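You operate a simulated robot arm through the tools that you are given. There is no shell and no other tool. Be economical: measure what you need, move in short steps, check, and stop when the job is done.

Carry out the task below with a simulated two-armed robot. There is one attempt and no reset: what you move stays moved.

JOB
Fetch the round teal tub and set it on the cover. Put the bearing marked "56" from the top of the parts mat in the purple bin. Stack the empty bags that says "starter mash" from the top of the parts bench on top of the empty bags that says "layer pellet". Put the orange cap from the top of the short load on the white plate there and the blue cap on the back of the high bench. Do these in any order.

It is judged by the outcome, as a careful person would: the job done as asked, and still so three seconds after it is handed in. It fails if anything else is knocked over, pushed out of place, dropped, spilled or broken. A push-on lid holds only when it is set on centred and level and pressed home; a screw cap is set on level and turned clockwise until tight.

ROBOT AND FRAMES
Two 7-joint arms with fingered hands on one trunk, on a base that drives. Base frame: it is fixed to the floor where the robot stands at the start and does not move with it; the origin is under the middle of the robot, x ahead of it, y to its left, z up; the surface under the hand at the start is at about z = 0.8. Lengths are in m, angles in rad, forces in N, time in s.
The left shoulder is at the start at [0.055, 0.267, 1.24], the right one opposite. Places, roughly: back of the high bench (190x15 cm) [-2.24, -2.36, 0.86]; bearing [-2.5, 3, 0.75]; cap [-4.75, -3, 0.75]; cover [0.5, -1, 0.75]; empty bags [-2.75, 3, 0.75]; plate [-4.5, -3, 0.75]; purple bin (24x17x9 cm) [-2.8, 3.3, 0.8]; round teal tub (12x13x8 cm) [0.6, -0.1, 0.3]. Payload 5 kg a hand.
Tool frame (each hand has its own): the origin (TCP) lies between the finger pads and is the grasp point; the fingertips stand 0.052 m ahead of it; z points along the fingers, y is the line along which they close. The gripper opens to 0.176 m. The gripper's body begins 0.061 m behind the TCP. The gripper is a hand of 5 fingers: y runs from the thumb to the fingers, the wrist lies at [-0.026, -0.151, -0.269] in the tool frame.
Orientation is that of the tool frame in the base frame, as [roll, pitch, yaw] about the fixed x, y, z axes, in that order (R = Rz(yaw) Ry(pitch) Rx(roll)). With the fingers straight down and the wrist toward the robot, the tool's x, y and z point along [0, 1, 0], [1, 0, 0] and [0, 0, -1] of the base frame.

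CONTROLS
- The arms move only by the tool servo_tool. It takes "left_deltas", "right_deltas" or both (then of equal length, played together; a hand with none holds still); each is a list of rows, each a list of 6 numbers: the shift along the tool's x, y, z in units of 400 mm (1.0 is 400 mm), then the turn, a rotation vector about the tool's x, y, z in units of 45 degrees (1.0 is 45 degrees). In form: [[dx, dy, dz, wx, wy, wz], ...]. A call has 1 to 10 rows; each row is the pose to reach, as a shift and turn from the pose commanded when the call began, along the tool's axes at that moment. A call with a number of a shift or a turn outside -1 to 1 is refused whole. A row lasts 0.2 s, in which the tool goes at most 0.05 m and 0.15 rad; a call with a longer step from one row to the next is refused whole. Where a pose cannot be reached the arm comes as near as it can. A force on the tool above 40 N (or 10 N above the force at the start of the call, whichever is more), or a blocked arm, ends the call early, and 0.2 s more pass. In this call time passes only in rows, and 0.2 s behind the last. The reply holds the time, the measured pose of the TCP, the force on the tool along the base axes, the opening and the grip force, in the units named above and with some noise, with the torque about the TCP (base axes, N m) and any sound that the robot's microphone picked up.
- Cameras (640 x 400 px; columns grow to the right, rows downward): "scene" is now at [0.1338, -0.0391, 1.4475]; the picture's right is [-0.46, -0.89, 0.01], its down [-0.61, 0.31, -0.73] and it looks along [0.64, -0.34, -0.69] (base axes); focal length 259 px, centre (320, 200). "left" rides on the left gripper at [-0.102, -0.142, -0.203] in its tool frame; the picture's right is [-0.79, -0.29, 0.54], its down [0.56, -0.70, 0.44] and it looks along [0.25, 0.65, 0.72] (tool axes); focal length 275 px, centre (320, 200). "right" rides on the right gripper at [0.102, -0.142, -0.203] in its tool frame; the picture's right is [-0.79, 0.29, -0.54], its down [-0.56, -0.70, 0.44] and it looks along [-0.25, 0.65, 0.72] (tool axes); focal length 275 px, centre (320, 200).
- camera(camera): a new picture of that camera. No time passes.
- raise_lower(by): slides the trunk up (or, below 0, down) by that many m; the arms and the scene camera ride with it, the base frame stays. It gives what a move gives, with no picture.
- base_move(legs): drives the robot by 1 to 6 legs, each [ahead, turn to the left] in m and rad, along the robot's own axes; the way and the turn of a leg run together, so that a leg with both is an arc; at most 1.5 m and 3.142 rad a leg. The arms and the cameras ride along, it lands a little off, and it stops where it bumps. It gives what a move gives.
- move_fingers(index, middle, ring, little, thumb_bend, thumb_turn, hand): sets how far each is bent, from 0 (flat) to 100 (curled in); at 30 the hand is open as for a grip, at 70 the pads meet at the TCP. One left out holds its place. A second passes; each finger stops where it meets its share of the squeeze, and holds until it gets a number again. It is the only way to open and close the hand. It gives what a move gives, with no picture; readings hold the bend of each and the force on index, middle, ring, little, thumb and palm. thumb_turn goes from beside the hand (0) to across from the fingers (100), as for a grip.
- head_to(pan, tilt): turns the head with the scene camera to pan (to the left, within 1.396 rad either way) and tilt (down, from -0.506 to 1.204), counted from straight ahead of the robot. It gives what a move gives.
- point_at(camera, pixels): for up to 12 pixels [column, row] of the newest picture of that camera ("zoom" is the newest enlarged one), the place [x, y, z] in the base frame of the surface seen there, good to about 0.002 m. No time passes.
- inspect(camera, box): a new picture of the part [left, top, right, bottom] of that camera's present view, enlarged. No time passes.
- sign_off(): hands the job in; it is judged then, once.

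Go step by step. Measure first, check grasps and placings, and put right what went wrong. The budget is 110 turns and 92 pictures, counting those below and the enlarged ones. Unless the task says otherwise, let go and move clear before handing in, and close with one line.

The tools are called as name(argument=value, ...) on one line, values as JSON. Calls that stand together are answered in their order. servo_tool: Moves the arms, as the interface text tells. Its arguments: {"type":"object","properties":{"left_deltas":{"type":"array","items":{"type":"array","items":{"type":"number"}}},"right_deltas":{"type":"array","items":{"type":"array","items":{"type":"number"}}}},"required":[]} The other tools are called the same way: raise_lower (by) slides the trunk up or down; move_fingers (index, middle, ring, little, thumb_bend, thumb_turn, hand) moves the fingers one by one; base_move (legs) drives the base; head_to (pan, tilt) turns the head that bears the scene camera; camera (camera) takes a picture; point_at (camera, pixels) gives the place of the surface under pixels of a picture; inspect (camera, box) takes an enlarged picture of a part of a camera's view; sign_off () hands the job in.

At the start:

```text
clock: 0.0
left_eef_pos: [0.6607, -0.0484, 1.1541]
left_tcp_rot: [3.141, -0.001, 1.572]
left_ft_force: [-1.2, -0.6, 0.4]
left_wrist_torque: [-0.02, 0.03, -0.02]
left_width: 0.1756
left_grip_force: 0.1
left_shape: jaw
left_bend: [30.0, 30.0, 30.0, 30.0, 30.0, 98.0]
left_finger forces: [0.0, 0.1, 0.1, 0.0, 0.1, 0.0]
right_eef_pos: [0.5315, -0.7447, 1.1141]
right_tcp_rot: [-3.141, -0.002, 1.568]
right_ft_force: [0.2, -0.5, 0.3]
right_wrist_torque: [0.03, 0.03, -0.01]
right_width: 0.1754
right_grip_force: 0.0
right_shape: jaw
right_bend: [30.0, 30.0, 30.0, 30.0, 30.0, 98.0]
right_finger forces: [0.0, 0.0, 0.0, 0.1, 0.0, 0.0]
trunk travel left (down, up): [-0.4, 0.401]
robot x, y, heading: [0.0021, 0.0001, -0.001]
head pan, tilt: [-0.48, 0.747]
```

scene: 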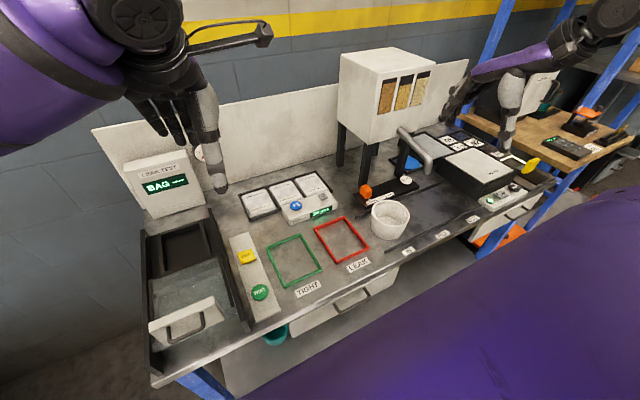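
right: 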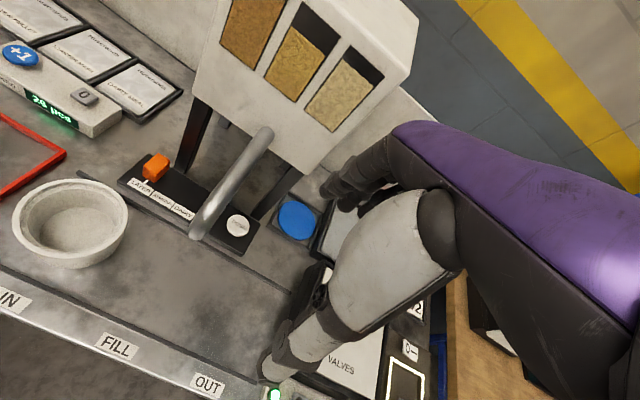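
left: 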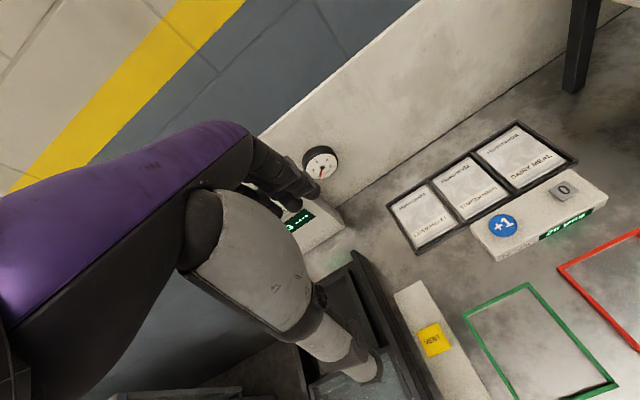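

The teal tub shows below the bench front edge at about (275,335), and the cover seems to be the white box near (480,170). I'll look closer at both.

inspect(camera="scene", box=[380, 100, 580, 225])

inspect(camera="scene", box=[210, 270, 370, 370])

point_at(camera="scene", pixels=[[275, 338], [268, 328], [480, 165], [450, 165], [505, 172], [480, 195], [300, 355], [240, 370], [400, 265], [230, 350]])

```text
3.20 times, centred on (480, 162) of scene
```

zoom: 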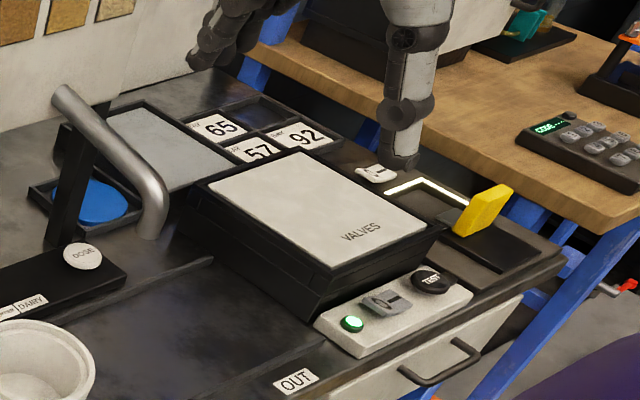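

```text
4.00 times, centred on (290, 320) of scene
```

zoom: 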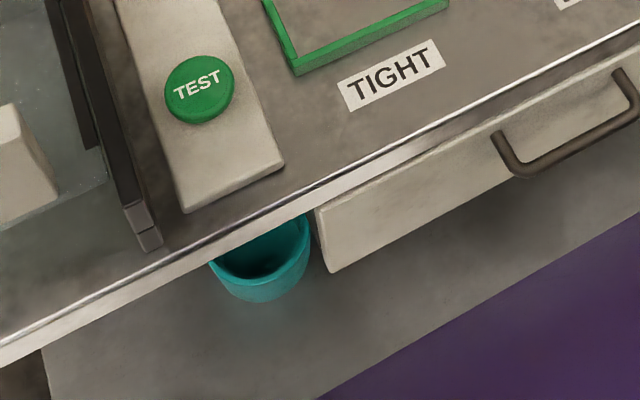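

```text
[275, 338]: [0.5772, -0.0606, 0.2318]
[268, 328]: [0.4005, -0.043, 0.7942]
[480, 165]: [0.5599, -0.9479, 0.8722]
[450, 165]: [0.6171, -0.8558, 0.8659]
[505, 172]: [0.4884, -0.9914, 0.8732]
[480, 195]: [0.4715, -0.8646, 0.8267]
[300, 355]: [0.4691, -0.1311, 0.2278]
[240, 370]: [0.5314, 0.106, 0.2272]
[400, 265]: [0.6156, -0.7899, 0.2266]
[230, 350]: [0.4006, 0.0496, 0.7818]
```

The tub stands on the lower shelf (z 0.228) under the bench, whose front edge is at x≈0.40. The VALVES cover top is at z≈0.873. I'll back off to see under the bench.

base_move(legs=[[-0.7, 0]])

raise_lower(by=-0.35)

head_to(pan=-0.1, tilt=0.55)

camera(camera="scene")

```text
clock: 5.2
left_eef_pos: [-0.0689, -0.0564, 1.1647]
left_tcp_rot: [3.127, 0.007, 1.547]
left_ft_force: [0.2, -0.3, 0.3]
left_wrist_torque: [0.02, -0.04, -0.01]
left_width: 0.1761
left_grip_force: 0.1
left_shape: jaw
left_bend: [30.0, 30.0, 30.0, 30.0, 30.0, 98.0]
left_finger forces: [0.0, 0.1, 0.0, 0.0, 0.0, 0.0]
right_eef_pos: [-0.2119, -0.7478, 1.119]
right_tcp_rot: [3.129, -0.001, 1.55]
right_ft_force: [-0.4, -0.1, 0.0]
right_wrist_torque: [-0.01, -0.05, 0.0]
right_width: 0.1757
right_grip_force: 0.0
right_shape: jaw
right_bend: [30.0, 30.0, 30.0, 30.0, 30.0, 97.0]
right_finger forces: [0.0, 0.0, 0.0, 0.0, 0.0, 0.0]
trunk travel left (down, up): [-0.4, 0.401]
robot x, y, heading: [-0.7152, 0.0063, -0.02]
head pan, tilt: [-0.48, 0.747]
```

```text
clock: 8.6
left_eef_pos: [-0.0855, -0.0562, 0.8233]
left_tcp_rot: [3.112, 0.008, 1.546]
left_ft_force: [-0.3, -0.4, 0.4]
left_wrist_torque: [0.0, -0.04, 0.0]
left_width: 0.1759
left_grip_force: 0.0
left_shape: jaw
left_bend: [30.0, 30.0, 30.0, 30.0, 30.0, 98.0]
left_finger forces: [0.0, 0.0, 0.1, 0.0, 0.1, 0.0]
right_eef_pos: [-0.226, -0.7475, 0.7774]
right_tcp_rot: [3.115, -0.001, 1.549]
right_ft_force: [-0.4, 0.8, 0.1]
right_wrist_torque: [-0.05, -0.04, 0.02]
right_width: 0.1759
right_grip_force: 0.0
right_shape: jaw
right_bend: [30.0, 30.0, 30.0, 30.0, 30.0, 97.0]
right_finger forces: [0.0, 0.0, 0.1, 0.0, 0.0, 0.0]
trunk travel left (down, up): [-0.05, 0.751]
robot x, y, heading: [-0.712, 0.0056, -0.02]
head pan, tilt: [-0.48, 0.747]
```

```text
clock: 9.5
left_eef_pos: [-0.084, -0.056, 0.8224]
left_tcp_rot: [3.115, 0.007, 1.548]
left_ft_force: [-0.6, -0.2, -0.4]
left_wrist_torque: [0.02, 0.02, 0.01]
left_width: 0.176
left_grip_force: 0.1
left_shape: jaw
left_bend: [30.0, 30.0, 30.0, 30.0, 30.0, 98.0]
left_finger forces: [0.0, 0.1, 0.0, 0.0, 0.0, 0.1]
right_eef_pos: [-0.2248, -0.7476, 0.7773]
right_tcp_rot: [3.114, -0.002, 1.55]
right_ft_force: [-0.2, 0.2, -0.5]
right_wrist_torque: [0.01, -0.01, 0.02]
right_width: 0.176
right_grip_force: 0.1
right_shape: jaw
right_bend: [30.0, 30.0, 30.0, 30.0, 30.0, 97.0]
right_finger forces: [0.1, 0.0, 0.1, 0.0, 0.1, 0.1]
trunk travel left (down, up): [-0.05, 0.751]
robot x, y, heading: [-0.7159, 0.0067, -0.021]
head pan, tilt: [-0.099, 0.55]
```

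```text
86 pictures are left
```

scene: 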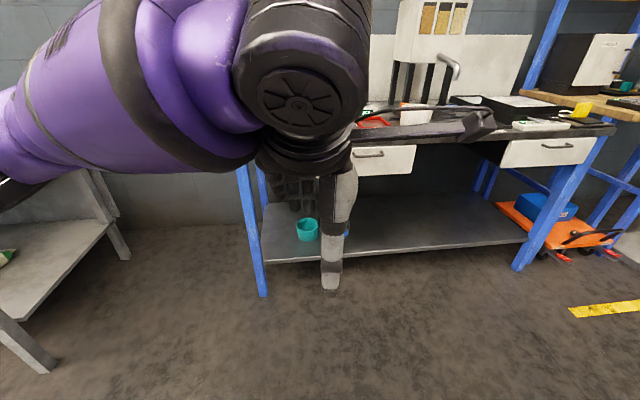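

The tub is at (307,230) on the shelf, with a bit of blue beside it at (346,232). I'll zoom in and measure.

inspect(camera="scene", box=[250, 180, 410, 280])

point_at(camera="zoom", pixels=[[230, 165], [190, 170], [272, 165], [230, 205], [232, 230], [380, 210], [200, 270], [350, 180], [235, 155], [150, 200]])

point_at(camera="scene", pixels=[[370, 160], [370, 176], [354, 160], [270, 200], [257, 280], [245, 175], [360, 142], [265, 260]])

```text
4.00 times, centred on (330, 230) of scene
```

zoom: 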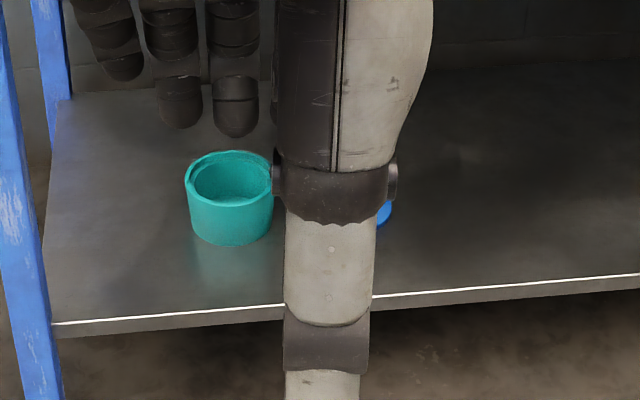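

```text
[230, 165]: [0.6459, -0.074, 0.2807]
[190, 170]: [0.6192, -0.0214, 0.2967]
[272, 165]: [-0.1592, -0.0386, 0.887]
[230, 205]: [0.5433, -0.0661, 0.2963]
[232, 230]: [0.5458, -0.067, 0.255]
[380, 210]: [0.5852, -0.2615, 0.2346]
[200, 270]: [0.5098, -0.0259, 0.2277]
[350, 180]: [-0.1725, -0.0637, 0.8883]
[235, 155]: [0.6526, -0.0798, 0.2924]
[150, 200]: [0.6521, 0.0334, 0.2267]
```

```text
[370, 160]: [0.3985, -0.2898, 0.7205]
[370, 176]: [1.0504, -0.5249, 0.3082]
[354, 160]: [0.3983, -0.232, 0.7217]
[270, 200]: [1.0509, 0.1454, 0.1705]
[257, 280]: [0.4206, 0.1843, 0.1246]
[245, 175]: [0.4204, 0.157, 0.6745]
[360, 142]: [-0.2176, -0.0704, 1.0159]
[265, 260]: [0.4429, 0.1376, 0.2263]
```

The tub centre is ≈(0.60,-0.075), rim z≈0.305, and the drawer box hangs at z≥0.66 for y<-0.10. I'll lower the trunk, pose the left hand low with a slight tilt and inward yaw, and lift the right hand clear.

raise_lower(by=-0.05)

servo_tool(left_deltas=[[-0.004, 0.047, 0.106, -0.03, -0.006, 0.062], [-0.008, 0.093, 0.212, -0.059, -0.013, 0.124], [-0.012, 0.14, 0.318, -0.089, -0.019, 0.185], [-0.016, 0.187, 0.424, -0.119, -0.026, 0.247], [-0.02, 0.233, 0.53, -0.148, -0.032, 0.309], [-0.024, 0.28, 0.636, -0.178, -0.039, 0.371], [-0.028, 0.327, 0.742, -0.208, -0.045, 0.432], [-0.032, 0.373, 0.848, -0.237, -0.052, 0.494], [-0.035, 0.42, 0.955, -0.267, -0.058, 0.556]], right_deltas=[[0, 0, -0.07, 0, 0, 0], [0, 0, -0.14, 0, 0, 0], [0, 0, -0.21, 0, 0, 0], [0, 0, -0.28, 0, 0, 0], [0, 0, -0.35, 0, 0, 0], [0, 0, -0.42, 0, 0, 0], [0, 0, -0.49, 0, 0, 0], [0, 0, -0.56, 0, 0, 0], [0, 0, -0.63, 0, 0, 0]])

camera(camera="scene")

```text
clock: 10.4
left_eef_pos: [-0.0842, -0.0565, 0.7747]
left_tcp_rot: [3.111, 0.007, 1.547]
left_ft_force: [-1.3, 0.2, 1.8]
left_wrist_torque: [0.06, -0.12, 0.01]
left_width: 0.176
left_grip_force: 0.0
left_shape: jaw
left_bend: [30.0, 30.0, 30.0, 30.0, 30.0, 98.0]
left_finger forces: [0.1, 0.0, 0.1, 0.1, 0.0, 0.1]
right_eef_pos: [-0.2258, -0.7485, 0.7288]
right_tcp_rot: [3.114, -0.001, 1.549]
right_ft_force: [-0.9, 0.7, 1.1]
right_wrist_torque: [-0.06, -0.12, -0.03]
right_width: 0.1762
right_grip_force: 0.1
right_shape: jaw
right_bend: [30.0, 30.0, 30.0, 30.0, 30.0, 97.0]
right_finger forces: [0.0, 0.1, 0.0, 0.1, 0.0, 0.0]
trunk travel left (down, up): [0.0, 0.801]
robot x, y, heading: [-0.7127, 0.0048, -0.022]
head pan, tilt: [-0.099, 0.55]
```

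```text
clock: 12.4
left_eef_pos: [0.094, -0.0802, 0.3953]
left_tcp_rot: [2.899, -0.005, 1.105]
left_ft_force: [1.5, 0.0, 1.2]
left_wrist_torque: [0.11, 0.12, -0.02]
left_width: 0.1762
left_grip_force: 0.1
left_shape: jaw
left_bend: [30.0, 30.0, 30.0, 30.0, 30.0, 98.0]
left_finger forces: [0.1, 0.1, 0.1, 0.0, 0.1, 0.0]
right_eef_pos: [-0.2305, -0.7491, 0.9786]
right_tcp_rot: [3.12, -0.003, 1.552]
right_ft_force: [0.1, -0.1, -1.6]
right_wrist_torque: [0.06, 0.07, 0.0]
right_width: 0.1759
right_grip_force: 0.0
right_shape: jaw
right_bend: [30.0, 30.0, 30.0, 30.0, 30.0, 97.0]
right_finger forces: [0.0, 0.1, 0.0, 0.1, 0.0, 0.1]
trunk travel left (down, up): [0.0, 0.801]
robot x, y, heading: [-0.7149, 0.006, -0.017]
head pan, tilt: [-0.099, 0.55]
```

```text
84 pictures are left
```

scene: 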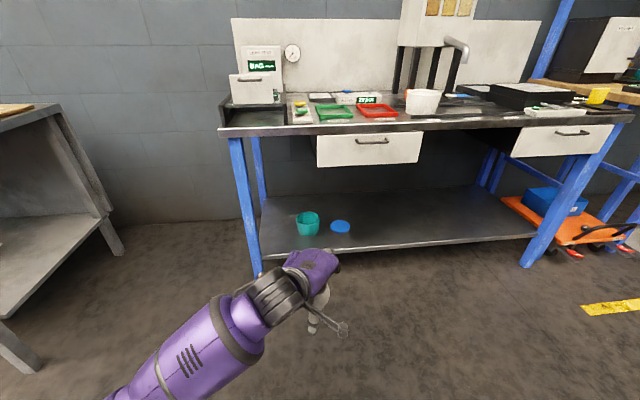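

The arm is clear and the tub and blue disc are in full view. I'll measure them along with the drawer's underside.

point_at(camera="scene", pixels=[[297, 220], [319, 220], [308, 224], [309, 213], [308, 233], [340, 226], [331, 226], [349, 228], [318, 163], [322, 140], [300, 137], [340, 233]])

inspect(camera="scene", box=[280, 195, 360, 245])

point_at(camera="zoom", pixels=[[140, 160], [312, 160], [230, 140], [230, 235], [230, 280], [225, 200], [150, 200], [300, 200]])

```text
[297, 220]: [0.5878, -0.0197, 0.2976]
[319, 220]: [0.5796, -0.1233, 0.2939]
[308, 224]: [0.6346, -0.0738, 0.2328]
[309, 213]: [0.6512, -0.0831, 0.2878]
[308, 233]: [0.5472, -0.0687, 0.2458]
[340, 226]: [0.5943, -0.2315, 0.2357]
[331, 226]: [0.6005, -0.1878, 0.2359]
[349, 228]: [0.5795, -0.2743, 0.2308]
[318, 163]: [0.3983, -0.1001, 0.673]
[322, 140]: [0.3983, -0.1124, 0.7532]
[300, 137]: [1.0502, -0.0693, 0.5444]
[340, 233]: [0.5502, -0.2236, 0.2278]
```

```text
8.00 times, centred on (320, 220) of scene
```

zoom: 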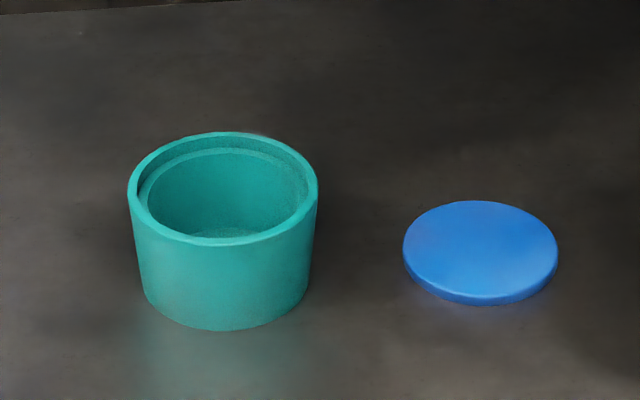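

```text
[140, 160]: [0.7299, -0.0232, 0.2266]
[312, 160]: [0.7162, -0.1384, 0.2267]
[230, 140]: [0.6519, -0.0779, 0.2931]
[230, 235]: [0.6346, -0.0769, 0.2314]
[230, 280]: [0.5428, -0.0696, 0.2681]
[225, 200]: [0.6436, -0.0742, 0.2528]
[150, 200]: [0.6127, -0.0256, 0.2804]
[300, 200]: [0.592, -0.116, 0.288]
```

The tub is empty, centred at (0.597,-0.074), about 0.11 wide, rim at 0.305. I'll lower the hand a little so its back stays under the drawer, then drive in most of the way.

servo_tool(left_deltas=[[0, -0.021, 0.085, 0, 0, 0]])

base_move(legs=[[0.45, 0]])

camera(camera="left")

camera(camera="scene")

```text
clock: 12.8
left_eef_pos: [0.0934, -0.0782, 0.3584]
left_tcp_rot: [2.902, -0.008, 1.108]
left_ft_force: [1.3, -0.8, 1.7]
left_wrist_torque: [0.11, 0.16, -0.03]
left_width: 0.176
left_grip_force: 0.0
left_shape: jaw
left_bend: [30.0, 30.0, 30.0, 30.0, 30.0, 98.0]
left_finger forces: [0.0, 0.0, 0.0, 0.1, 0.0, 0.1]
right_eef_pos: [-0.2306, -0.7502, 0.9766]
right_tcp_rot: [3.119, -0.004, 1.55]
right_ft_force: [2.7, -1.6, -3.5]
right_wrist_torque: [0.21, 0.14, 0.1]
right_width: 0.1761
right_grip_force: 0.0
right_shape: jaw
right_bend: [30.0, 30.0, 30.0, 30.0, 30.0, 97.0]
right_finger forces: [0.0, 0.0, 0.0, 0.1, 0.1, 0.0]
trunk travel left (down, up): [0.0, 0.801]
robot x, y, heading: [-0.7172, 0.005, -0.015]
head pan, tilt: [-0.099, 0.55]
```

```text
clock: 16.3
left_eef_pos: [0.5417, -0.0906, 0.3601]
left_tcp_rot: [2.902, -0.003, 1.103]
left_ft_force: [-1.3, -0.1, -0.4]
left_wrist_torque: [0.02, -0.06, -0.01]
left_width: 0.1758
left_grip_force: 0.0
left_shape: jaw
left_bend: [30.0, 30.0, 30.0, 30.0, 30.0, 98.0]
left_finger forces: [0.0, 0.1, 0.1, 0.0, 0.0, 0.0]
right_eef_pos: [0.2126, -0.7605, 0.9799]
right_tcp_rot: [3.115, -0.001, 1.544]
right_ft_force: [0.3, -0.5, 1.1]
right_wrist_torque: [-0.02, 0.02, -0.03]
right_width: 0.176
right_grip_force: 0.1
right_shape: jaw
right_bend: [30.0, 30.0, 30.0, 30.0, 30.0, 97.0]
right_finger forces: [0.0, 0.1, 0.0, 0.1, 0.1, 0.0]
trunk travel left (down, up): [0.0, 0.801]
robot x, y, heading: [-0.2654, -0.0031, -0.024]
head pan, tilt: [-0.099, 0.55]
```

```text
82 pictures are left
```

left: 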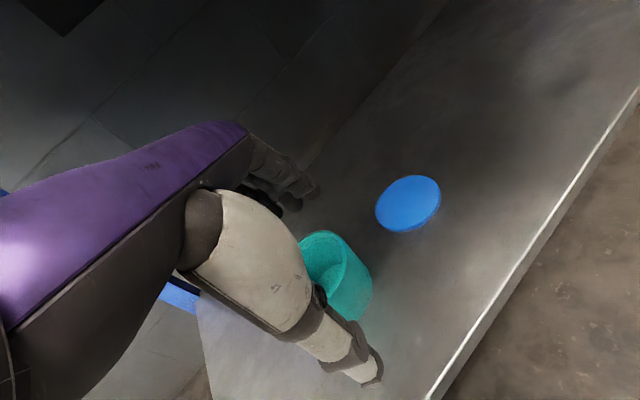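

```text
81 pictures are left
```

scene: 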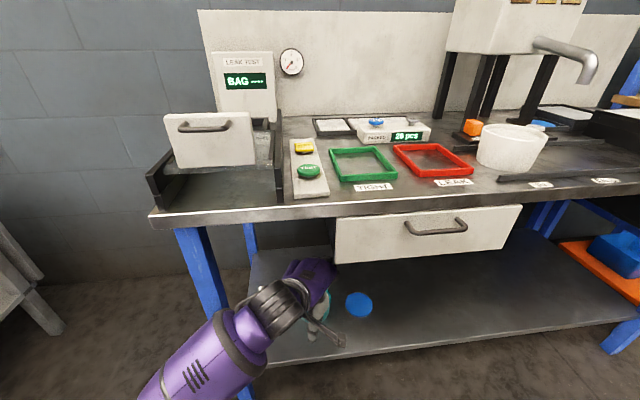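

TCP is at (0.542,-0.091,0.360) and the tub is between the fingers and the thumb. I'll check where the thumb and fingertips stand against the tub.

point_at(camera="left", pixels=[[368, 372], [340, 340], [312, 190], [290, 205], [345, 245], [350, 310], [310, 240], [370, 275]])

inspect(camera="left", box=[220, 130, 460, 400])

```text
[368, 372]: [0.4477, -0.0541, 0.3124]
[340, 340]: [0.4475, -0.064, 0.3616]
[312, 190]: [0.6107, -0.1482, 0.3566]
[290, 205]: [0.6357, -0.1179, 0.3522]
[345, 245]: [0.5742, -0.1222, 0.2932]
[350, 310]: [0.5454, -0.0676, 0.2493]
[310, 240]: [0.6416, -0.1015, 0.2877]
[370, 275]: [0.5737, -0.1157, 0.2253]
```

```text
1.48 times, centred on (340, 265) of left
```

zoom: 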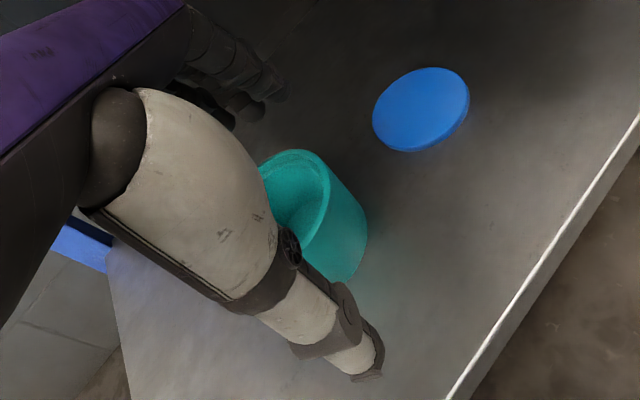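

The thumb tip is about 0.10 m short of the TCP and the fingertips about 0.09 m beyond it, both clear of the rim. I'll centre over the tub, then go down while reducing the tilt.

servo_tool(left_deltas=[[0.047, 0.056, 0.013, 0, 0, 0], [0.0945, 0.1115, 0.027, 0, 0, 0], [0.0945, 0.099, 0.08, 0.067, 0, 0], [0.0945, 0.086, 0.132, 0.133, 0, 0], [0.0945, 0.073, 0.185, 0.2, 0, 0]])

camera(camera="left")

```text
clock: 17.5
left_eef_pos: [0.5926, -0.0823, 0.3089]
left_tcp_rot: [3.043, -0.01, 1.099]
left_ft_force: [1.2, 0.6, -0.3]
left_wrist_torque: [-0.03, 0.01, -0.01]
left_width: 0.1758
left_grip_force: 0.0
left_shape: jaw
left_bend: [30.0, 30.0, 30.0, 30.0, 30.0, 98.0]
left_finger forces: [0.0, 0.0, 0.1, 0.1, 0.1, 0.0]
right_eef_pos: [0.1975, -0.7624, 0.9878]
right_tcp_rot: [3.1, -0.003, 1.546]
right_ft_force: [0.8, 0.5, 0.1]
right_wrist_torque: [-0.02, -0.04, 0.01]
right_width: 0.1759
right_grip_force: 0.1
right_shape: jaw
right_bend: [30.0, 30.0, 30.0, 30.0, 30.0, 98.0]
right_finger forces: [0.0, 0.0, 0.0, 0.0, 0.0, 0.1]
trunk travel left (down, up): [0.0, 0.801]
robot x, y, heading: [-0.2666, -0.0015, -0.026]
head pan, tilt: [-0.099, 0.55]
```

```text
79 pictures are left
```

left: 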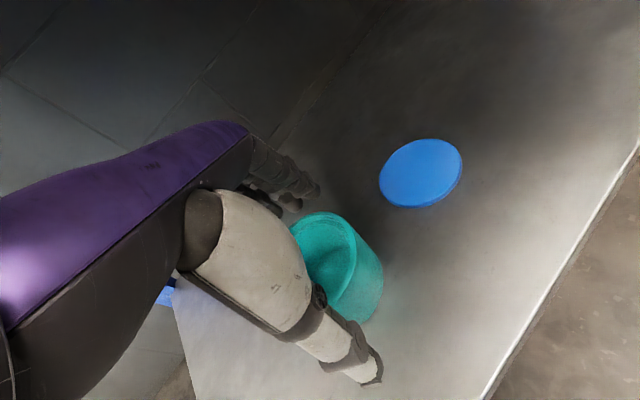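

TCP is at (0.593,-0.082,0.309) with a 6° tilt and no contact. I'll check finger heights against the rim.

point_at(camera="left", pixels=[[372, 374], [312, 190], [292, 206], [300, 180], [325, 218], [350, 240], [370, 320], [350, 315]])

inspect(camera="left", box=[230, 140, 410, 390])

```text
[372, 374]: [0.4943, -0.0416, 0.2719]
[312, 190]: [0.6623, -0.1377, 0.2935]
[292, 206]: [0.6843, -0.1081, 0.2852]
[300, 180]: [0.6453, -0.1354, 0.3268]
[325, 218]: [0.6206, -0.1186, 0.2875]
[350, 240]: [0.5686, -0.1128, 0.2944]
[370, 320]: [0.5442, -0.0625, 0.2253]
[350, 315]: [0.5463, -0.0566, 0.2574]
```

```text
1.60 times, centred on (320, 265) of left
```

zoom: 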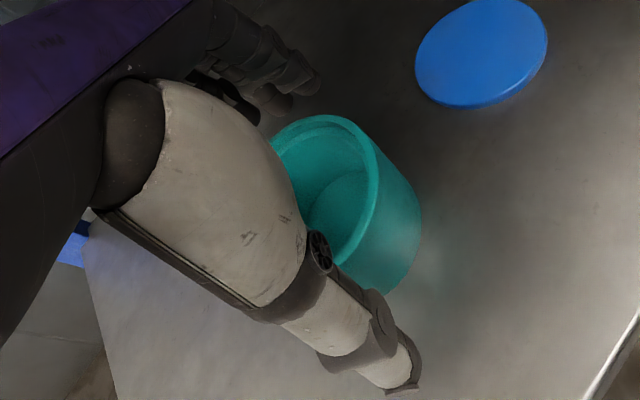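

Fingertips sit only about 1 cm below the rim, so I'll go 25 mm lower and shift 15 mm to centre, then close.

servo_tool(left_deltas=[[0.035, 0.012, 0.03, 0, 0, 0], [0.035, 0.008, 0.065, 0, 0, 0]])

move_fingers(hand="left", index=58, middle=58, ring=58, little=58, thumb_bend=58)

camera(camera="left")

```text
clock: 18.1
left_eef_pos: [0.6019, -0.0824, 0.2942]
left_tcp_rot: [3.031, -0.01, 1.089]
left_ft_force: [0.1, 1.1, 0.4]
left_wrist_torque: [-0.04, -0.05, 0.04]
left_width: 0.1759
left_grip_force: 0.1
left_shape: jaw
left_bend: [30.0, 30.0, 30.0, 30.0, 30.0, 98.0]
left_finger forces: [0.0, 0.1, 0.0, 0.0, 0.0, 0.0]
right_eef_pos: [0.2003, -0.7637, 0.9825]
right_tcp_rot: [3.103, -0.007, 1.549]
right_ft_force: [4.4, -0.4, -2.9]
right_wrist_torque: [0.05, 0.48, 0.1]
right_width: 0.176
right_grip_force: 0.2
right_shape: jaw
right_bend: [30.0, 30.0, 30.0, 30.0, 30.0, 98.0]
right_finger forces: [0.1, 0.1, 0.0, 0.1, 0.0, 0.1]
trunk travel left (down, up): [0.0, 0.801]
robot x, y, heading: [-0.2624, -0.0055, -0.027]
head pan, tilt: [-0.099, 0.55]
```

```text
clock: 19.1
left_eef_pos: [0.6004, -0.0832, 0.2938]
left_tcp_rot: [3.032, -0.009, 1.089]
left_ft_force: [1.1, 0.3, 7.0]
left_wrist_torque: [0.12, -0.48, -0.01]
left_width: 0.1193
left_grip_force: 26.5
left_shape: fingers
left_bend: [44.0, 48.0, 52.0, 57.0, 48.0, 96.0]
left_finger forces: [11.8, 7.1, 6.7, 0.0, 27.2, 0.0]
right_eef_pos: [0.1945, -0.7645, 0.9867]
right_tcp_rot: [3.095, -0.005, 1.546]
right_ft_force: [0.5, -1.1, 0.1]
right_wrist_torque: [-0.02, -0.02, 0.02]
right_width: 0.1759
right_grip_force: 0.1
right_shape: jaw
right_bend: [30.0, 30.0, 30.0, 30.0, 30.0, 98.0]
right_finger forces: [0.0, 0.1, 0.0, 0.0, 0.0, 0.0]
trunk travel left (down, up): [0.0, 0.801]
robot x, y, heading: [-0.2644, -0.0059, -0.024]
head pan, tilt: [-0.099, 0.55]
```

```text
77 pictures are left
```

left: 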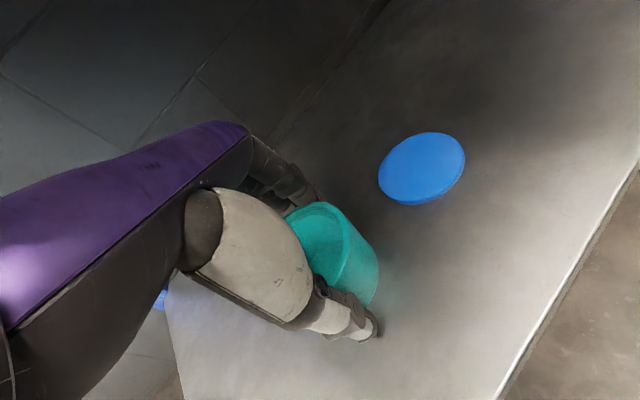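

The tub is gripped at 26 N with three fingers against the thumb. I'll lift 5 cm and look.

servo_tool(left_deltas=[[0, 0.007, -0.062, 0, 0, 0], [0, 0.014, -0.124, 0, 0, 0]])

camera(camera="left")

```text
clock: 19.7
left_eef_pos: [0.5948, -0.0788, 0.3138]
left_tcp_rot: [3.065, -0.005, 1.09]
left_ft_force: [-25.4, -39.4, -29.8]
left_wrist_torque: [4.23, -4.54, 1.94]
left_width: 0.1188
left_grip_force: 26.1
left_shape: fingers
left_bend: [44.0, 48.0, 52.0, 57.0, 49.0, 96.0]
left_finger forces: [11.4, 7.6, 7.7, 0.0, 26.0, 0.0]
right_eef_pos: [0.2023, -0.7623, 0.9809]
right_tcp_rot: [3.108, -0.004, 1.544]
right_ft_force: [-0.9, -0.8, 1.0]
right_wrist_torque: [0.04, -0.08, -0.08]
right_width: 0.1758
right_grip_force: 0.1
right_shape: jaw
right_bend: [30.0, 30.0, 30.0, 30.0, 30.0, 98.0]
right_finger forces: [0.1, 0.0, 0.1, 0.1, 0.0, 0.1]
trunk travel left (down, up): [0.0, 0.801]
robot x, y, heading: [-0.2656, -0.0034, -0.021]
head pan, tilt: [-0.099, 0.55]
```

```text
76 pictures are left
```

left: 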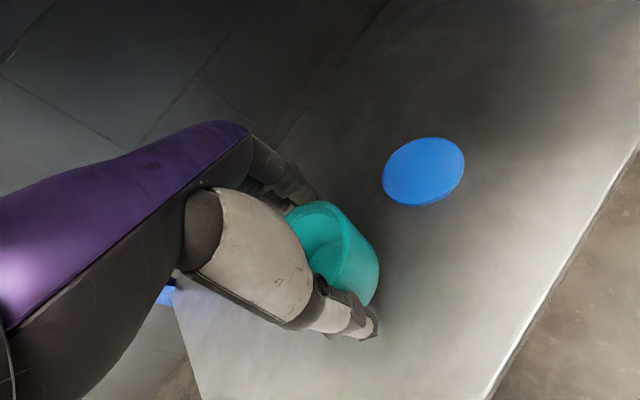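

The lift stopped at z 0.314 with a 55 N push on the arm, so something is touching the bench. I'll look from the head before going on.

inspect(camera="scene", box=[200, 180, 400, 400])

```text
1.82 times, centred on (300, 290) of scene
```

zoom: 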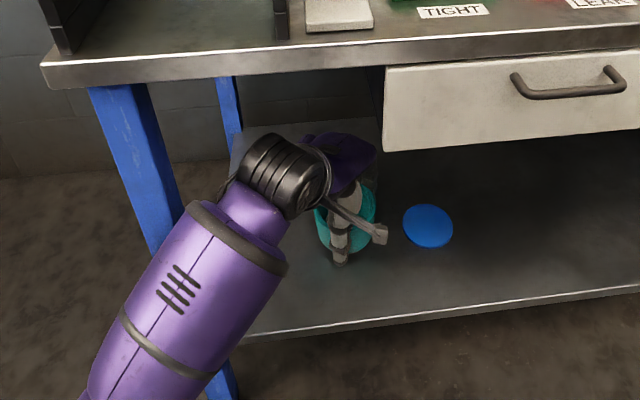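

I'll measure the arm points near the leg at zoom (190,215) and near the drawer at (350,145).

point_at(camera="zoom", pixels=[[205, 215], [180, 215], [150, 180], [250, 160], [275, 140], [345, 142], [370, 150], [340, 160], [384, 150], [225, 195], [200, 150], [310, 180]])

```text
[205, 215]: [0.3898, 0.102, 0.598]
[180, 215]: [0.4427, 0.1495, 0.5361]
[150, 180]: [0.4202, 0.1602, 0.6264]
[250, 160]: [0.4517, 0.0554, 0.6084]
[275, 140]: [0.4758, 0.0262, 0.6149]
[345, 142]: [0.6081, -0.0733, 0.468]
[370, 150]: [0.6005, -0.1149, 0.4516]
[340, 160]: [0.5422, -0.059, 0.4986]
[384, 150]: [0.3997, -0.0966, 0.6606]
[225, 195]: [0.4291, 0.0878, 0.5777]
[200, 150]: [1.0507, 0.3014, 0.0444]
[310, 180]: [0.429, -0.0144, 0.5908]
```

The forearm near (0.41,0.10,0.60) rests against the front-left leg at (0.42,0.16), which matches the -x,-y push. I'll ease the hand toward -x, then back the base straight out.

servo_tool(left_deltas=[[-0.034, -0.04, -0.01, 0, 0, 0], [-0.067, -0.078, -0.025, 0, 0, 0]])

base_move(legs=[[-0.1, 0]])

camera(camera="scene")

```text
clock: 20.3
left_eef_pos: [0.5687, -0.0765, 0.3378]
left_tcp_rot: [3.044, -0.012, 1.106]
left_ft_force: [1.0, 1.4, -1.5]
left_wrist_torque: [-0.16, 0.04, -0.01]
left_width: 0.119
left_grip_force: 26.6
left_shape: fingers
left_bend: [44.0, 48.0, 52.0, 57.0, 49.0, 96.0]
left_finger forces: [11.1, 7.6, 7.8, 0.1, 26.1, 0.0]
right_eef_pos: [0.2005, -0.7604, 0.9863]
right_tcp_rot: [3.102, -0.001, 1.545]
right_ft_force: [0.1, 0.9, 1.1]
right_wrist_torque: [-0.18, 0.06, -0.01]
right_width: 0.1759
right_grip_force: 0.1
right_shape: jaw
right_bend: [30.0, 30.0, 30.0, 30.0, 30.0, 98.0]
right_finger forces: [0.0, 0.1, 0.0, 0.0, 0.0, 0.0]
trunk travel left (down, up): [0.0, 0.801]
robot x, y, heading: [-0.2649, 0.0004, -0.031]
head pan, tilt: [-0.099, 0.55]
```

```text
clock: 21.7
left_eef_pos: [0.4649, -0.077, 0.3375]
left_tcp_rot: [3.043, -0.011, 1.103]
left_ft_force: [1.0, -0.7, -0.5]
left_wrist_torque: [-0.03, 0.03, -0.03]
left_width: 0.1186
left_grip_force: 25.9
left_shape: fingers
left_bend: [44.0, 48.0, 52.0, 57.0, 49.0, 96.0]
left_finger forces: [11.1, 7.6, 7.8, 0.0, 26.0, 0.0]
right_eef_pos: [0.0978, -0.7588, 0.9864]
right_tcp_rot: [3.1, -0.002, 1.545]
right_ft_force: [0.4, 0.8, 0.6]
right_wrist_torque: [-0.04, 0.04, -0.02]
right_width: 0.1757
right_grip_force: 0.1
right_shape: jaw
right_bend: [30.0, 30.0, 30.0, 30.0, 30.0, 98.0]
right_finger forces: [0.0, 0.0, 0.0, 0.1, 0.0, 0.0]
trunk travel left (down, up): [0.0, 0.801]
robot x, y, heading: [-0.3664, -0.0002, -0.03]
head pan, tilt: [-0.099, 0.55]
```

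```text
74 pictures are left
```

scene: 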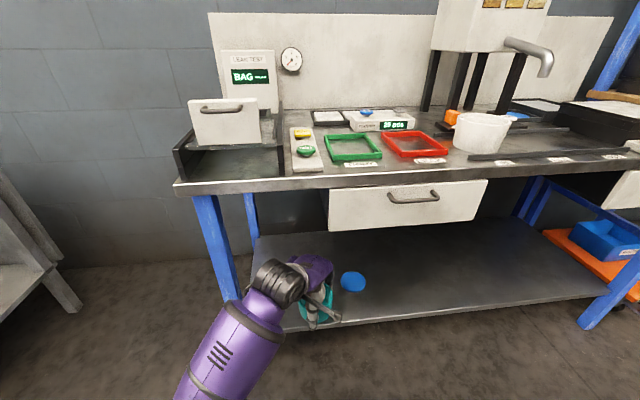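

The tub is free of the shelf and held firmly. I'll back out fully, raise the trunk, and look to the right before driving to the cover.

base_move(legs=[[-0.5, 0]])

raise_lower(by=0.75)

head_to(pan=-0.95, tilt=0.6)

camera(camera="scene")

camera(camera="left")

```text
clock: 25.6
left_eef_pos: [-0.0437, -0.0601, 0.3483]
left_tcp_rot: [3.034, -0.016, 1.11]
left_ft_force: [0.2, 0.6, -1.8]
left_wrist_torque: [-0.01, -0.01, 0.01]
left_width: 0.1188
left_grip_force: 26.5
left_shape: fingers
left_bend: [44.0, 48.0, 53.0, 57.0, 49.0, 96.0]
left_finger forces: [11.4, 7.5, 7.8, 0.1, 26.3, 0.0]
right_eef_pos: [-0.415, -0.7454, 0.9927]
right_tcp_rot: [3.089, -0.003, 1.55]
right_ft_force: [-0.3, 0.4, 0.8]
right_wrist_torque: [-0.04, -0.02, 0.02]
right_width: 0.1758
right_grip_force: 0.1
right_shape: jaw
right_bend: [30.0, 30.0, 30.0, 30.0, 30.0, 98.0]
right_finger forces: [0.0, 0.0, 0.1, 0.0, 0.1, 0.0]
trunk travel left (down, up): [0.0, 0.801]
robot x, y, heading: [-0.8723, 0.0096, -0.017]
head pan, tilt: [-0.099, 0.55]
```

```text
refused: 0.75 is not a number from -0.4 to 0.4
```

```text
clock: 26.7
left_eef_pos: [-0.0488, -0.0614, 0.3589]
left_tcp_rot: [3.022, -0.021, 1.109]
left_ft_force: [0.6, -0.6, -1.0]
left_wrist_torque: [-0.01, 0.0, -0.01]
left_width: 0.119
left_grip_force: 27.2
left_shape: fingers
left_bend: [44.0, 48.0, 53.0, 57.0, 49.0, 96.0]
left_finger forces: [11.4, 7.6, 7.8, 0.0, 26.3, 0.0]
right_eef_pos: [-0.4288, -0.7448, 0.9988]
right_tcp_rot: [3.076, -0.004, 1.551]
right_ft_force: [0.4, 0.0, 0.2]
right_wrist_torque: [-0.02, 0.03, 0.01]
right_width: 0.1758
right_grip_force: 0.1
right_shape: jaw
right_bend: [30.0, 30.0, 30.0, 30.0, 30.0, 97.0]
right_finger forces: [0.0, 0.0, 0.0, 0.0, 0.0, 0.1]
trunk travel left (down, up): [0.0, 0.801]
robot x, y, heading: [-0.8717, 0.0065, -0.021]
head pan, tilt: [-0.949, 0.6]
```

```text
73 pictures are left
```

scene: 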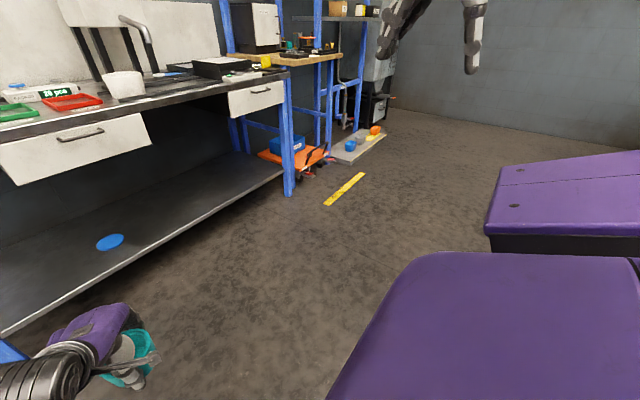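

```text
72 pictures are left
```

left: 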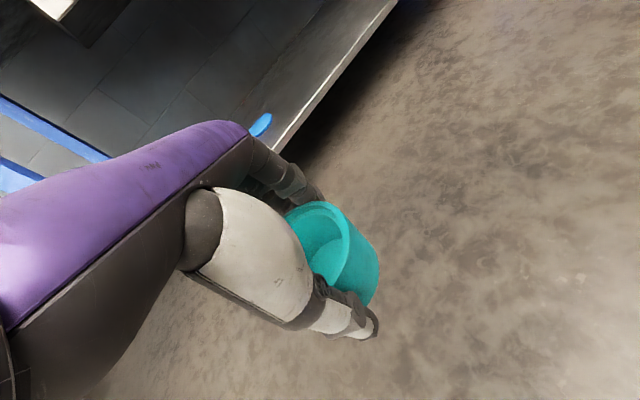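

The floor to the right is clear and the tub is still well held. I'll raise the trunk and drive across to the cover, stopping short of the bench.

raise_lower(by=0.4)

raise_lower(by=0.38)

base_move(legs=[[0, -1.55], [0.9, 0], [0, 1.57]])

head_to(pan=0, tilt=0.6)

camera(camera="scene")

```text
clock: 30.6
left_eef_pos: [-0.0473, -0.0612, 0.758]
left_tcp_rot: [3.02, -0.021, 1.108]
left_ft_force: [0.6, -0.8, -1.7]
left_wrist_torque: [-0.02, 0.01, 0.02]
left_width: 0.1186
left_grip_force: 26.8
left_shape: fingers
left_bend: [44.0, 48.0, 53.0, 57.0, 49.0, 96.0]
left_finger forces: [11.3, 7.5, 7.8, 0.0, 26.2, 0.0]
right_eef_pos: [-0.4277, -0.7451, 1.3979]
right_tcp_rot: [3.078, -0.003, 1.55]
right_ft_force: [0.2, 0.1, -0.2]
right_wrist_torque: [0.05, -0.04, 0.01]
right_width: 0.1757
right_grip_force: 0.0
right_shape: jaw
right_bend: [30.0, 30.0, 30.0, 30.0, 30.0, 97.0]
right_finger forces: [0.1, 0.0, 0.0, 0.0, 0.1, 0.1]
trunk travel left (down, up): [-0.4, 0.401]
robot x, y, heading: [-0.8747, 0.0062, -0.018]
head pan, tilt: [-0.949, 0.6]
```

```text
clock: 34.2
left_eef_pos: [-0.0477, -0.0619, 1.1393]
left_tcp_rot: [3.021, -0.02, 1.11]
left_ft_force: [-0.7, 0.0, -2.2]
left_wrist_torque: [0.0, 0.03, 0.0]
left_width: 0.1187
left_grip_force: 26.9
left_shape: fingers
left_bend: [44.0, 48.0, 53.0, 57.0, 49.0, 96.0]
left_finger forces: [11.5, 7.6, 7.8, 0.0, 26.2, 0.0]
right_eef_pos: [-0.4237, -0.7437, 1.7815]
right_tcp_rot: [3.077, -0.003, 1.553]
right_ft_force: [-0.4, 0.1, -0.1]
right_wrist_torque: [-0.01, 0.06, 0.01]
right_width: 0.1759
right_grip_force: 0.2
right_shape: jaw
right_bend: [30.0, 30.0, 30.0, 30.0, 30.0, 97.0]
right_finger forces: [0.0, 0.1, 0.1, 0.1, 0.1, 0.0]
trunk travel left (down, up): [-0.78, 0.021]
robot x, y, heading: [-0.8747, 0.0098, -0.016]
head pan, tilt: [-0.949, 0.6]
```

```text
clock: 35.2
left_eef_pos: [-0.0787, -0.0726, 1.1597]
left_tcp_rot: [2.997, -0.029, 1.096]
left_ft_force: [1.3, 1.9, -1.1]
left_wrist_torque: [-0.23, 0.05, -0.03]
left_width: 0.1189
left_grip_force: 26.7
left_shape: fingers
left_bend: [44.0, 48.0, 53.0, 57.0, 49.0, 96.0]
left_finger forces: [11.4, 7.6, 7.8, 0.0, 26.3, 0.0]
right_eef_pos: [-0.4792, -0.7511, 1.7948]
right_tcp_rot: [3.05, -0.008, 1.532]
right_ft_force: [1.6, 0.3, -3.5]
right_wrist_torque: [0.09, 0.1, 0.06]
right_width: 0.1759
right_grip_force: 0.0
right_shape: jaw
right_bend: [30.0, 30.0, 30.0, 30.0, 30.0, 98.0]
right_finger forces: [0.0, 0.0, 0.0, 0.0, 0.0, 0.0]
trunk travel left (down, up): [-0.78, 0.021]
robot x, y, heading: [-0.8717, 0.0069, -0.028]
head pan, tilt: [-0.949, 0.6]
stopped in leg 1: the robot was blocked; the commanded pose is now the measured one
```

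```text
clock: 36.4
left_eef_pos: [-0.0825, -0.0717, 1.1626]
left_tcp_rot: [2.994, -0.033, 1.097]
left_ft_force: [-2.4, -0.5, -0.5]
left_wrist_torque: [0.05, -0.21, 0.08]
left_width: 0.1184
left_grip_force: 26.1
left_shape: fingers
left_bend: [44.0, 48.0, 53.0, 57.0, 49.0, 96.0]
left_finger forces: [11.4, 7.6, 7.9, 0.1, 26.3, 0.0]
right_eef_pos: [-0.4847, -0.7495, 1.7972]
right_tcp_rot: [3.051, -0.008, 1.532]
right_ft_force: [-3.1, 0.1, 1.1]
right_wrist_torque: [0.0, -0.39, -0.05]
right_width: 0.176
right_grip_force: 0.1
right_shape: jaw
right_bend: [30.0, 30.0, 30.0, 30.0, 30.0, 98.0]
right_finger forces: [0.0, 0.1, 0.0, 0.0, 0.0, 0.1]
trunk travel left (down, up): [-0.78, 0.021]
robot x, y, heading: [-0.872, 0.0117, -0.031]
head pan, tilt: [0.0, 0.6]
```

```text
71 pictures are left
```

scene: 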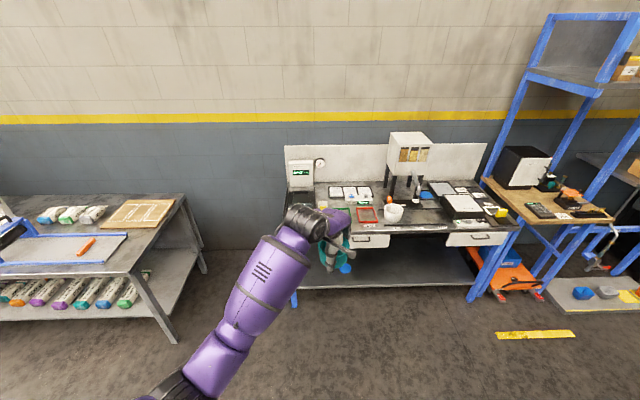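

The turn was blocked right away, so something may be standing behind the base. I'll look to the rear right.

head_to(pan=-1.39, tilt=0.7)

camera(camera="scene")

head_to(pan=1.39, tilt=0.7)

camera(camera="scene")

```text
clock: 38.0
left_eef_pos: [-0.0776, -0.0721, 1.1595]
left_tcp_rot: [2.999, -0.032, 1.098]
left_ft_force: [-0.7, -0.2, -1.8]
left_wrist_torque: [-0.01, 0.04, 0.01]
left_width: 0.1188
left_grip_force: 26.3
left_shape: fingers
left_bend: [44.0, 48.0, 53.0, 57.0, 49.0, 96.0]
left_finger forces: [11.3, 7.6, 7.9, 0.1, 26.3, 0.1]
right_eef_pos: [-0.4795, -0.7501, 1.7939]
right_tcp_rot: [3.053, -0.008, 1.535]
right_ft_force: [0.0, 0.1, -0.4]
right_wrist_torque: [0.02, 0.05, 0.0]
right_width: 0.1759
right_grip_force: 0.1
right_shape: jaw
right_bend: [30.0, 30.0, 30.0, 30.0, 30.0, 98.0]
right_finger forces: [0.0, 0.0, 0.1, 0.0, 0.0, 0.0]
trunk travel left (down, up): [-0.78, 0.021]
robot x, y, heading: [-0.8729, 0.0099, -0.029]
head pan, tilt: [-1.389, 0.7]
```

```text
70 pictures are left
```

scene: 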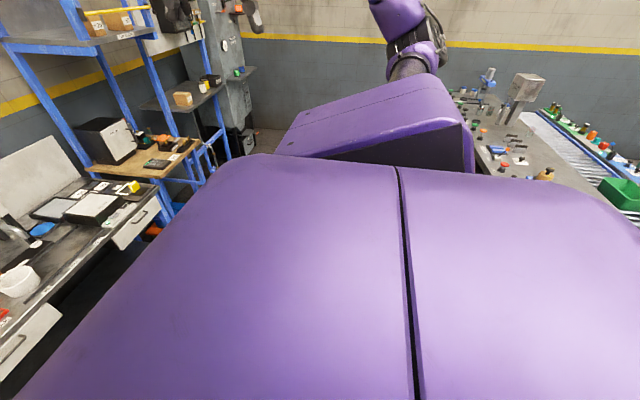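

```text
clock: 40.4
left_eef_pos: [-0.0789, -0.0715, 1.1603]
left_tcp_rot: [2.998, -0.03, 1.095]
left_ft_force: [-0.2, 0.1, -1.5]
left_wrist_torque: [-0.02, 0.01, -0.02]
left_width: 0.1186
left_grip_force: 26.4
left_shape: fingers
left_bend: [44.0, 48.0, 53.0, 57.0, 49.0, 96.0]
left_finger forces: [11.4, 7.7, 7.9, 0.0, 26.2, 0.1]
right_eef_pos: [-0.4802, -0.749, 1.7952]
right_tcp_rot: [3.051, -0.01, 1.533]
right_ft_force: [-0.1, 0.6, -0.3]
right_wrist_torque: [0.0, 0.03, -0.02]
right_width: 0.1762
right_grip_force: 0.1
right_shape: jaw
right_bend: [30.0, 30.0, 30.0, 30.0, 30.0, 98.0]
right_finger forces: [0.0, 0.0, 0.0, 0.1, 0.0, 0.0]
trunk travel left (down, up): [-0.78, 0.021]
robot x, y, heading: [-0.8721, 0.0064, -0.034]
head pan, tilt: [1.389, 0.7]
```

```text
69 pictures are left
```

scene: 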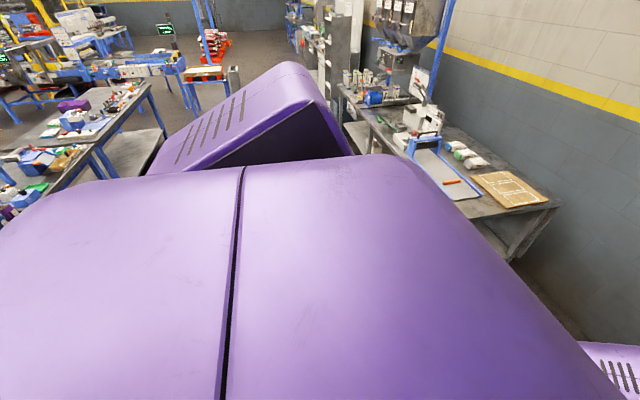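

A workbench stands behind to the left. I'll measure its nearest edges.

point_at(camera="scene", pixels=[[148, 88], [60, 187], [92, 152], [30, 150], [100, 110], [185, 75], [130, 175], [550, 205], [345, 100], [430, 180], [230, 50], [150, 140]])

```text
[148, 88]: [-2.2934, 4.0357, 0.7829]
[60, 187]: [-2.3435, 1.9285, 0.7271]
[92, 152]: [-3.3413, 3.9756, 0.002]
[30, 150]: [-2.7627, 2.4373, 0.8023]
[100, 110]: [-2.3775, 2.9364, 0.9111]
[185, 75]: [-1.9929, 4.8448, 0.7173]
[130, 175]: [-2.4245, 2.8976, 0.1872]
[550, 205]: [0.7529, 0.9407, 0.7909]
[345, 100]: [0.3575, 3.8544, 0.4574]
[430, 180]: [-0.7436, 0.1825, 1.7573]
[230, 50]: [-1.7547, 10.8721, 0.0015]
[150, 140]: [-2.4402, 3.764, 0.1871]
```

That bench starts beyond x≈-2.3, so nothing obvious is close, but the blind zone directly behind is unknown. I'll go forward 0.25 m and retry the right turn in steps.

base_move(legs=[[0.25, 0], [0, -0.5]])

```text
clock: 44.8
left_eef_pos: [0.0297, -0.4531, 1.1602]
left_tcp_rot: [2.997, -0.031, 0.593]
left_ft_force: [-0.9, 0.0, -1.0]
left_wrist_torque: [0.03, 0.01, 0.01]
left_width: 0.1184
left_grip_force: 25.7
left_shape: fingers
left_bend: [44.0, 48.0, 53.0, 57.0, 49.0, 96.0]
left_finger forces: [11.2, 7.3, 7.7, 0.0, 25.4, 0.1]
right_eef_pos: [-0.6488, -0.8526, 1.796]
right_tcp_rot: [3.052, -0.006, 1.027]
right_ft_force: [0.1, -0.8, -0.5]
right_wrist_torque: [0.01, -0.09, -0.03]
right_width: 0.1762
right_grip_force: 0.1
right_shape: jaw
right_bend: [30.0, 30.0, 30.0, 30.0, 30.0, 98.0]
right_finger forces: [0.0, 0.0, 0.0, 0.0, 0.0, 0.0]
trunk travel left (down, up): [-0.78, 0.021]
robot x, y, heading: [-0.6242, 0.0057, -0.537]
head pan, tilt: [1.389, 0.7]
```

That worked, so something low stands behind x≈-1.2. I'll now drive diagonally to in front of the cover and turn back to face it.

base_move(legs=[[0, -0.75], [0.92, 0], [0, 1.28]])

head_to(pan=-0.1, tilt=0.85)

camera(camera="scene")

```text
clock: 59.1
left_eef_pos: [0.4264, -0.9648, 1.1707]
left_tcp_rot: [2.987, -0.035, 1.11]
left_ft_force: [0.3, 0.6, -2.1]
left_wrist_torque: [0.0, -0.01, 0.0]
left_width: 0.1184
left_grip_force: 23.6
left_shape: fingers
left_bend: [44.0, 49.0, 53.0, 57.0, 49.0, 96.0]
left_finger forces: [10.5, 6.9, 7.3, 0.1, 22.8, 0.0]
right_eef_pos: [0.0257, -1.6468, 1.8009]
right_tcp_rot: [3.038, -0.01, 1.546]
right_ft_force: [-0.7, 0.2, 0.1]
right_wrist_torque: [0.02, -0.05, 0.02]
right_width: 0.1759
right_grip_force: 0.0
right_shape: jaw
right_bend: [30.0, 30.0, 30.0, 30.0, 30.0, 98.0]
right_finger forces: [0.1, 0.1, 0.0, 0.0, 0.0, 0.0]
trunk travel left (down, up): [-0.78, 0.021]
robot x, y, heading: [-0.3531, -0.8987, -0.017]
head pan, tilt: [1.389, 0.7]
```

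```text
clock: 60.7
left_eef_pos: [0.411, -0.9662, 1.1791]
left_tcp_rot: [2.975, -0.041, 1.11]
left_ft_force: [1.2, -0.5, -2.4]
left_wrist_torque: [0.02, 0.11, -0.03]
left_width: 0.1176
left_grip_force: 26.4
left_shape: fingers
left_bend: [44.0, 49.0, 53.0, 57.0, 49.0, 96.0]
left_finger forces: [11.0, 7.3, 8.0, 0.0, 24.8, 0.0]
right_eef_pos: [0.004, -1.6486, 1.806]
right_tcp_rot: [3.028, -0.011, 1.545]
right_ft_force: [1.6, -0.5, -0.1]
right_wrist_torque: [0.15, 0.15, 0.08]
right_width: 0.1762
right_grip_force: 0.0
right_shape: jaw
right_bend: [30.0, 30.0, 30.0, 30.0, 30.0, 98.0]
right_finger forces: [0.0, 0.1, 0.1, 0.0, 0.0, 0.1]
trunk travel left (down, up): [-0.78, 0.021]
robot x, y, heading: [-0.357, -0.8986, -0.02]
head pan, tilt: [-0.099, 0.85]
```

```text
68 pictures are left
```

scene: 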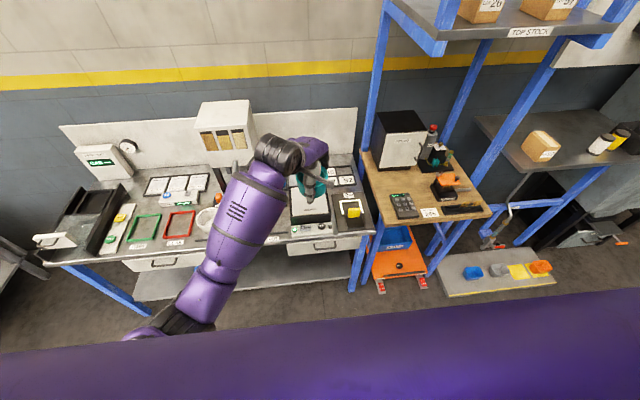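

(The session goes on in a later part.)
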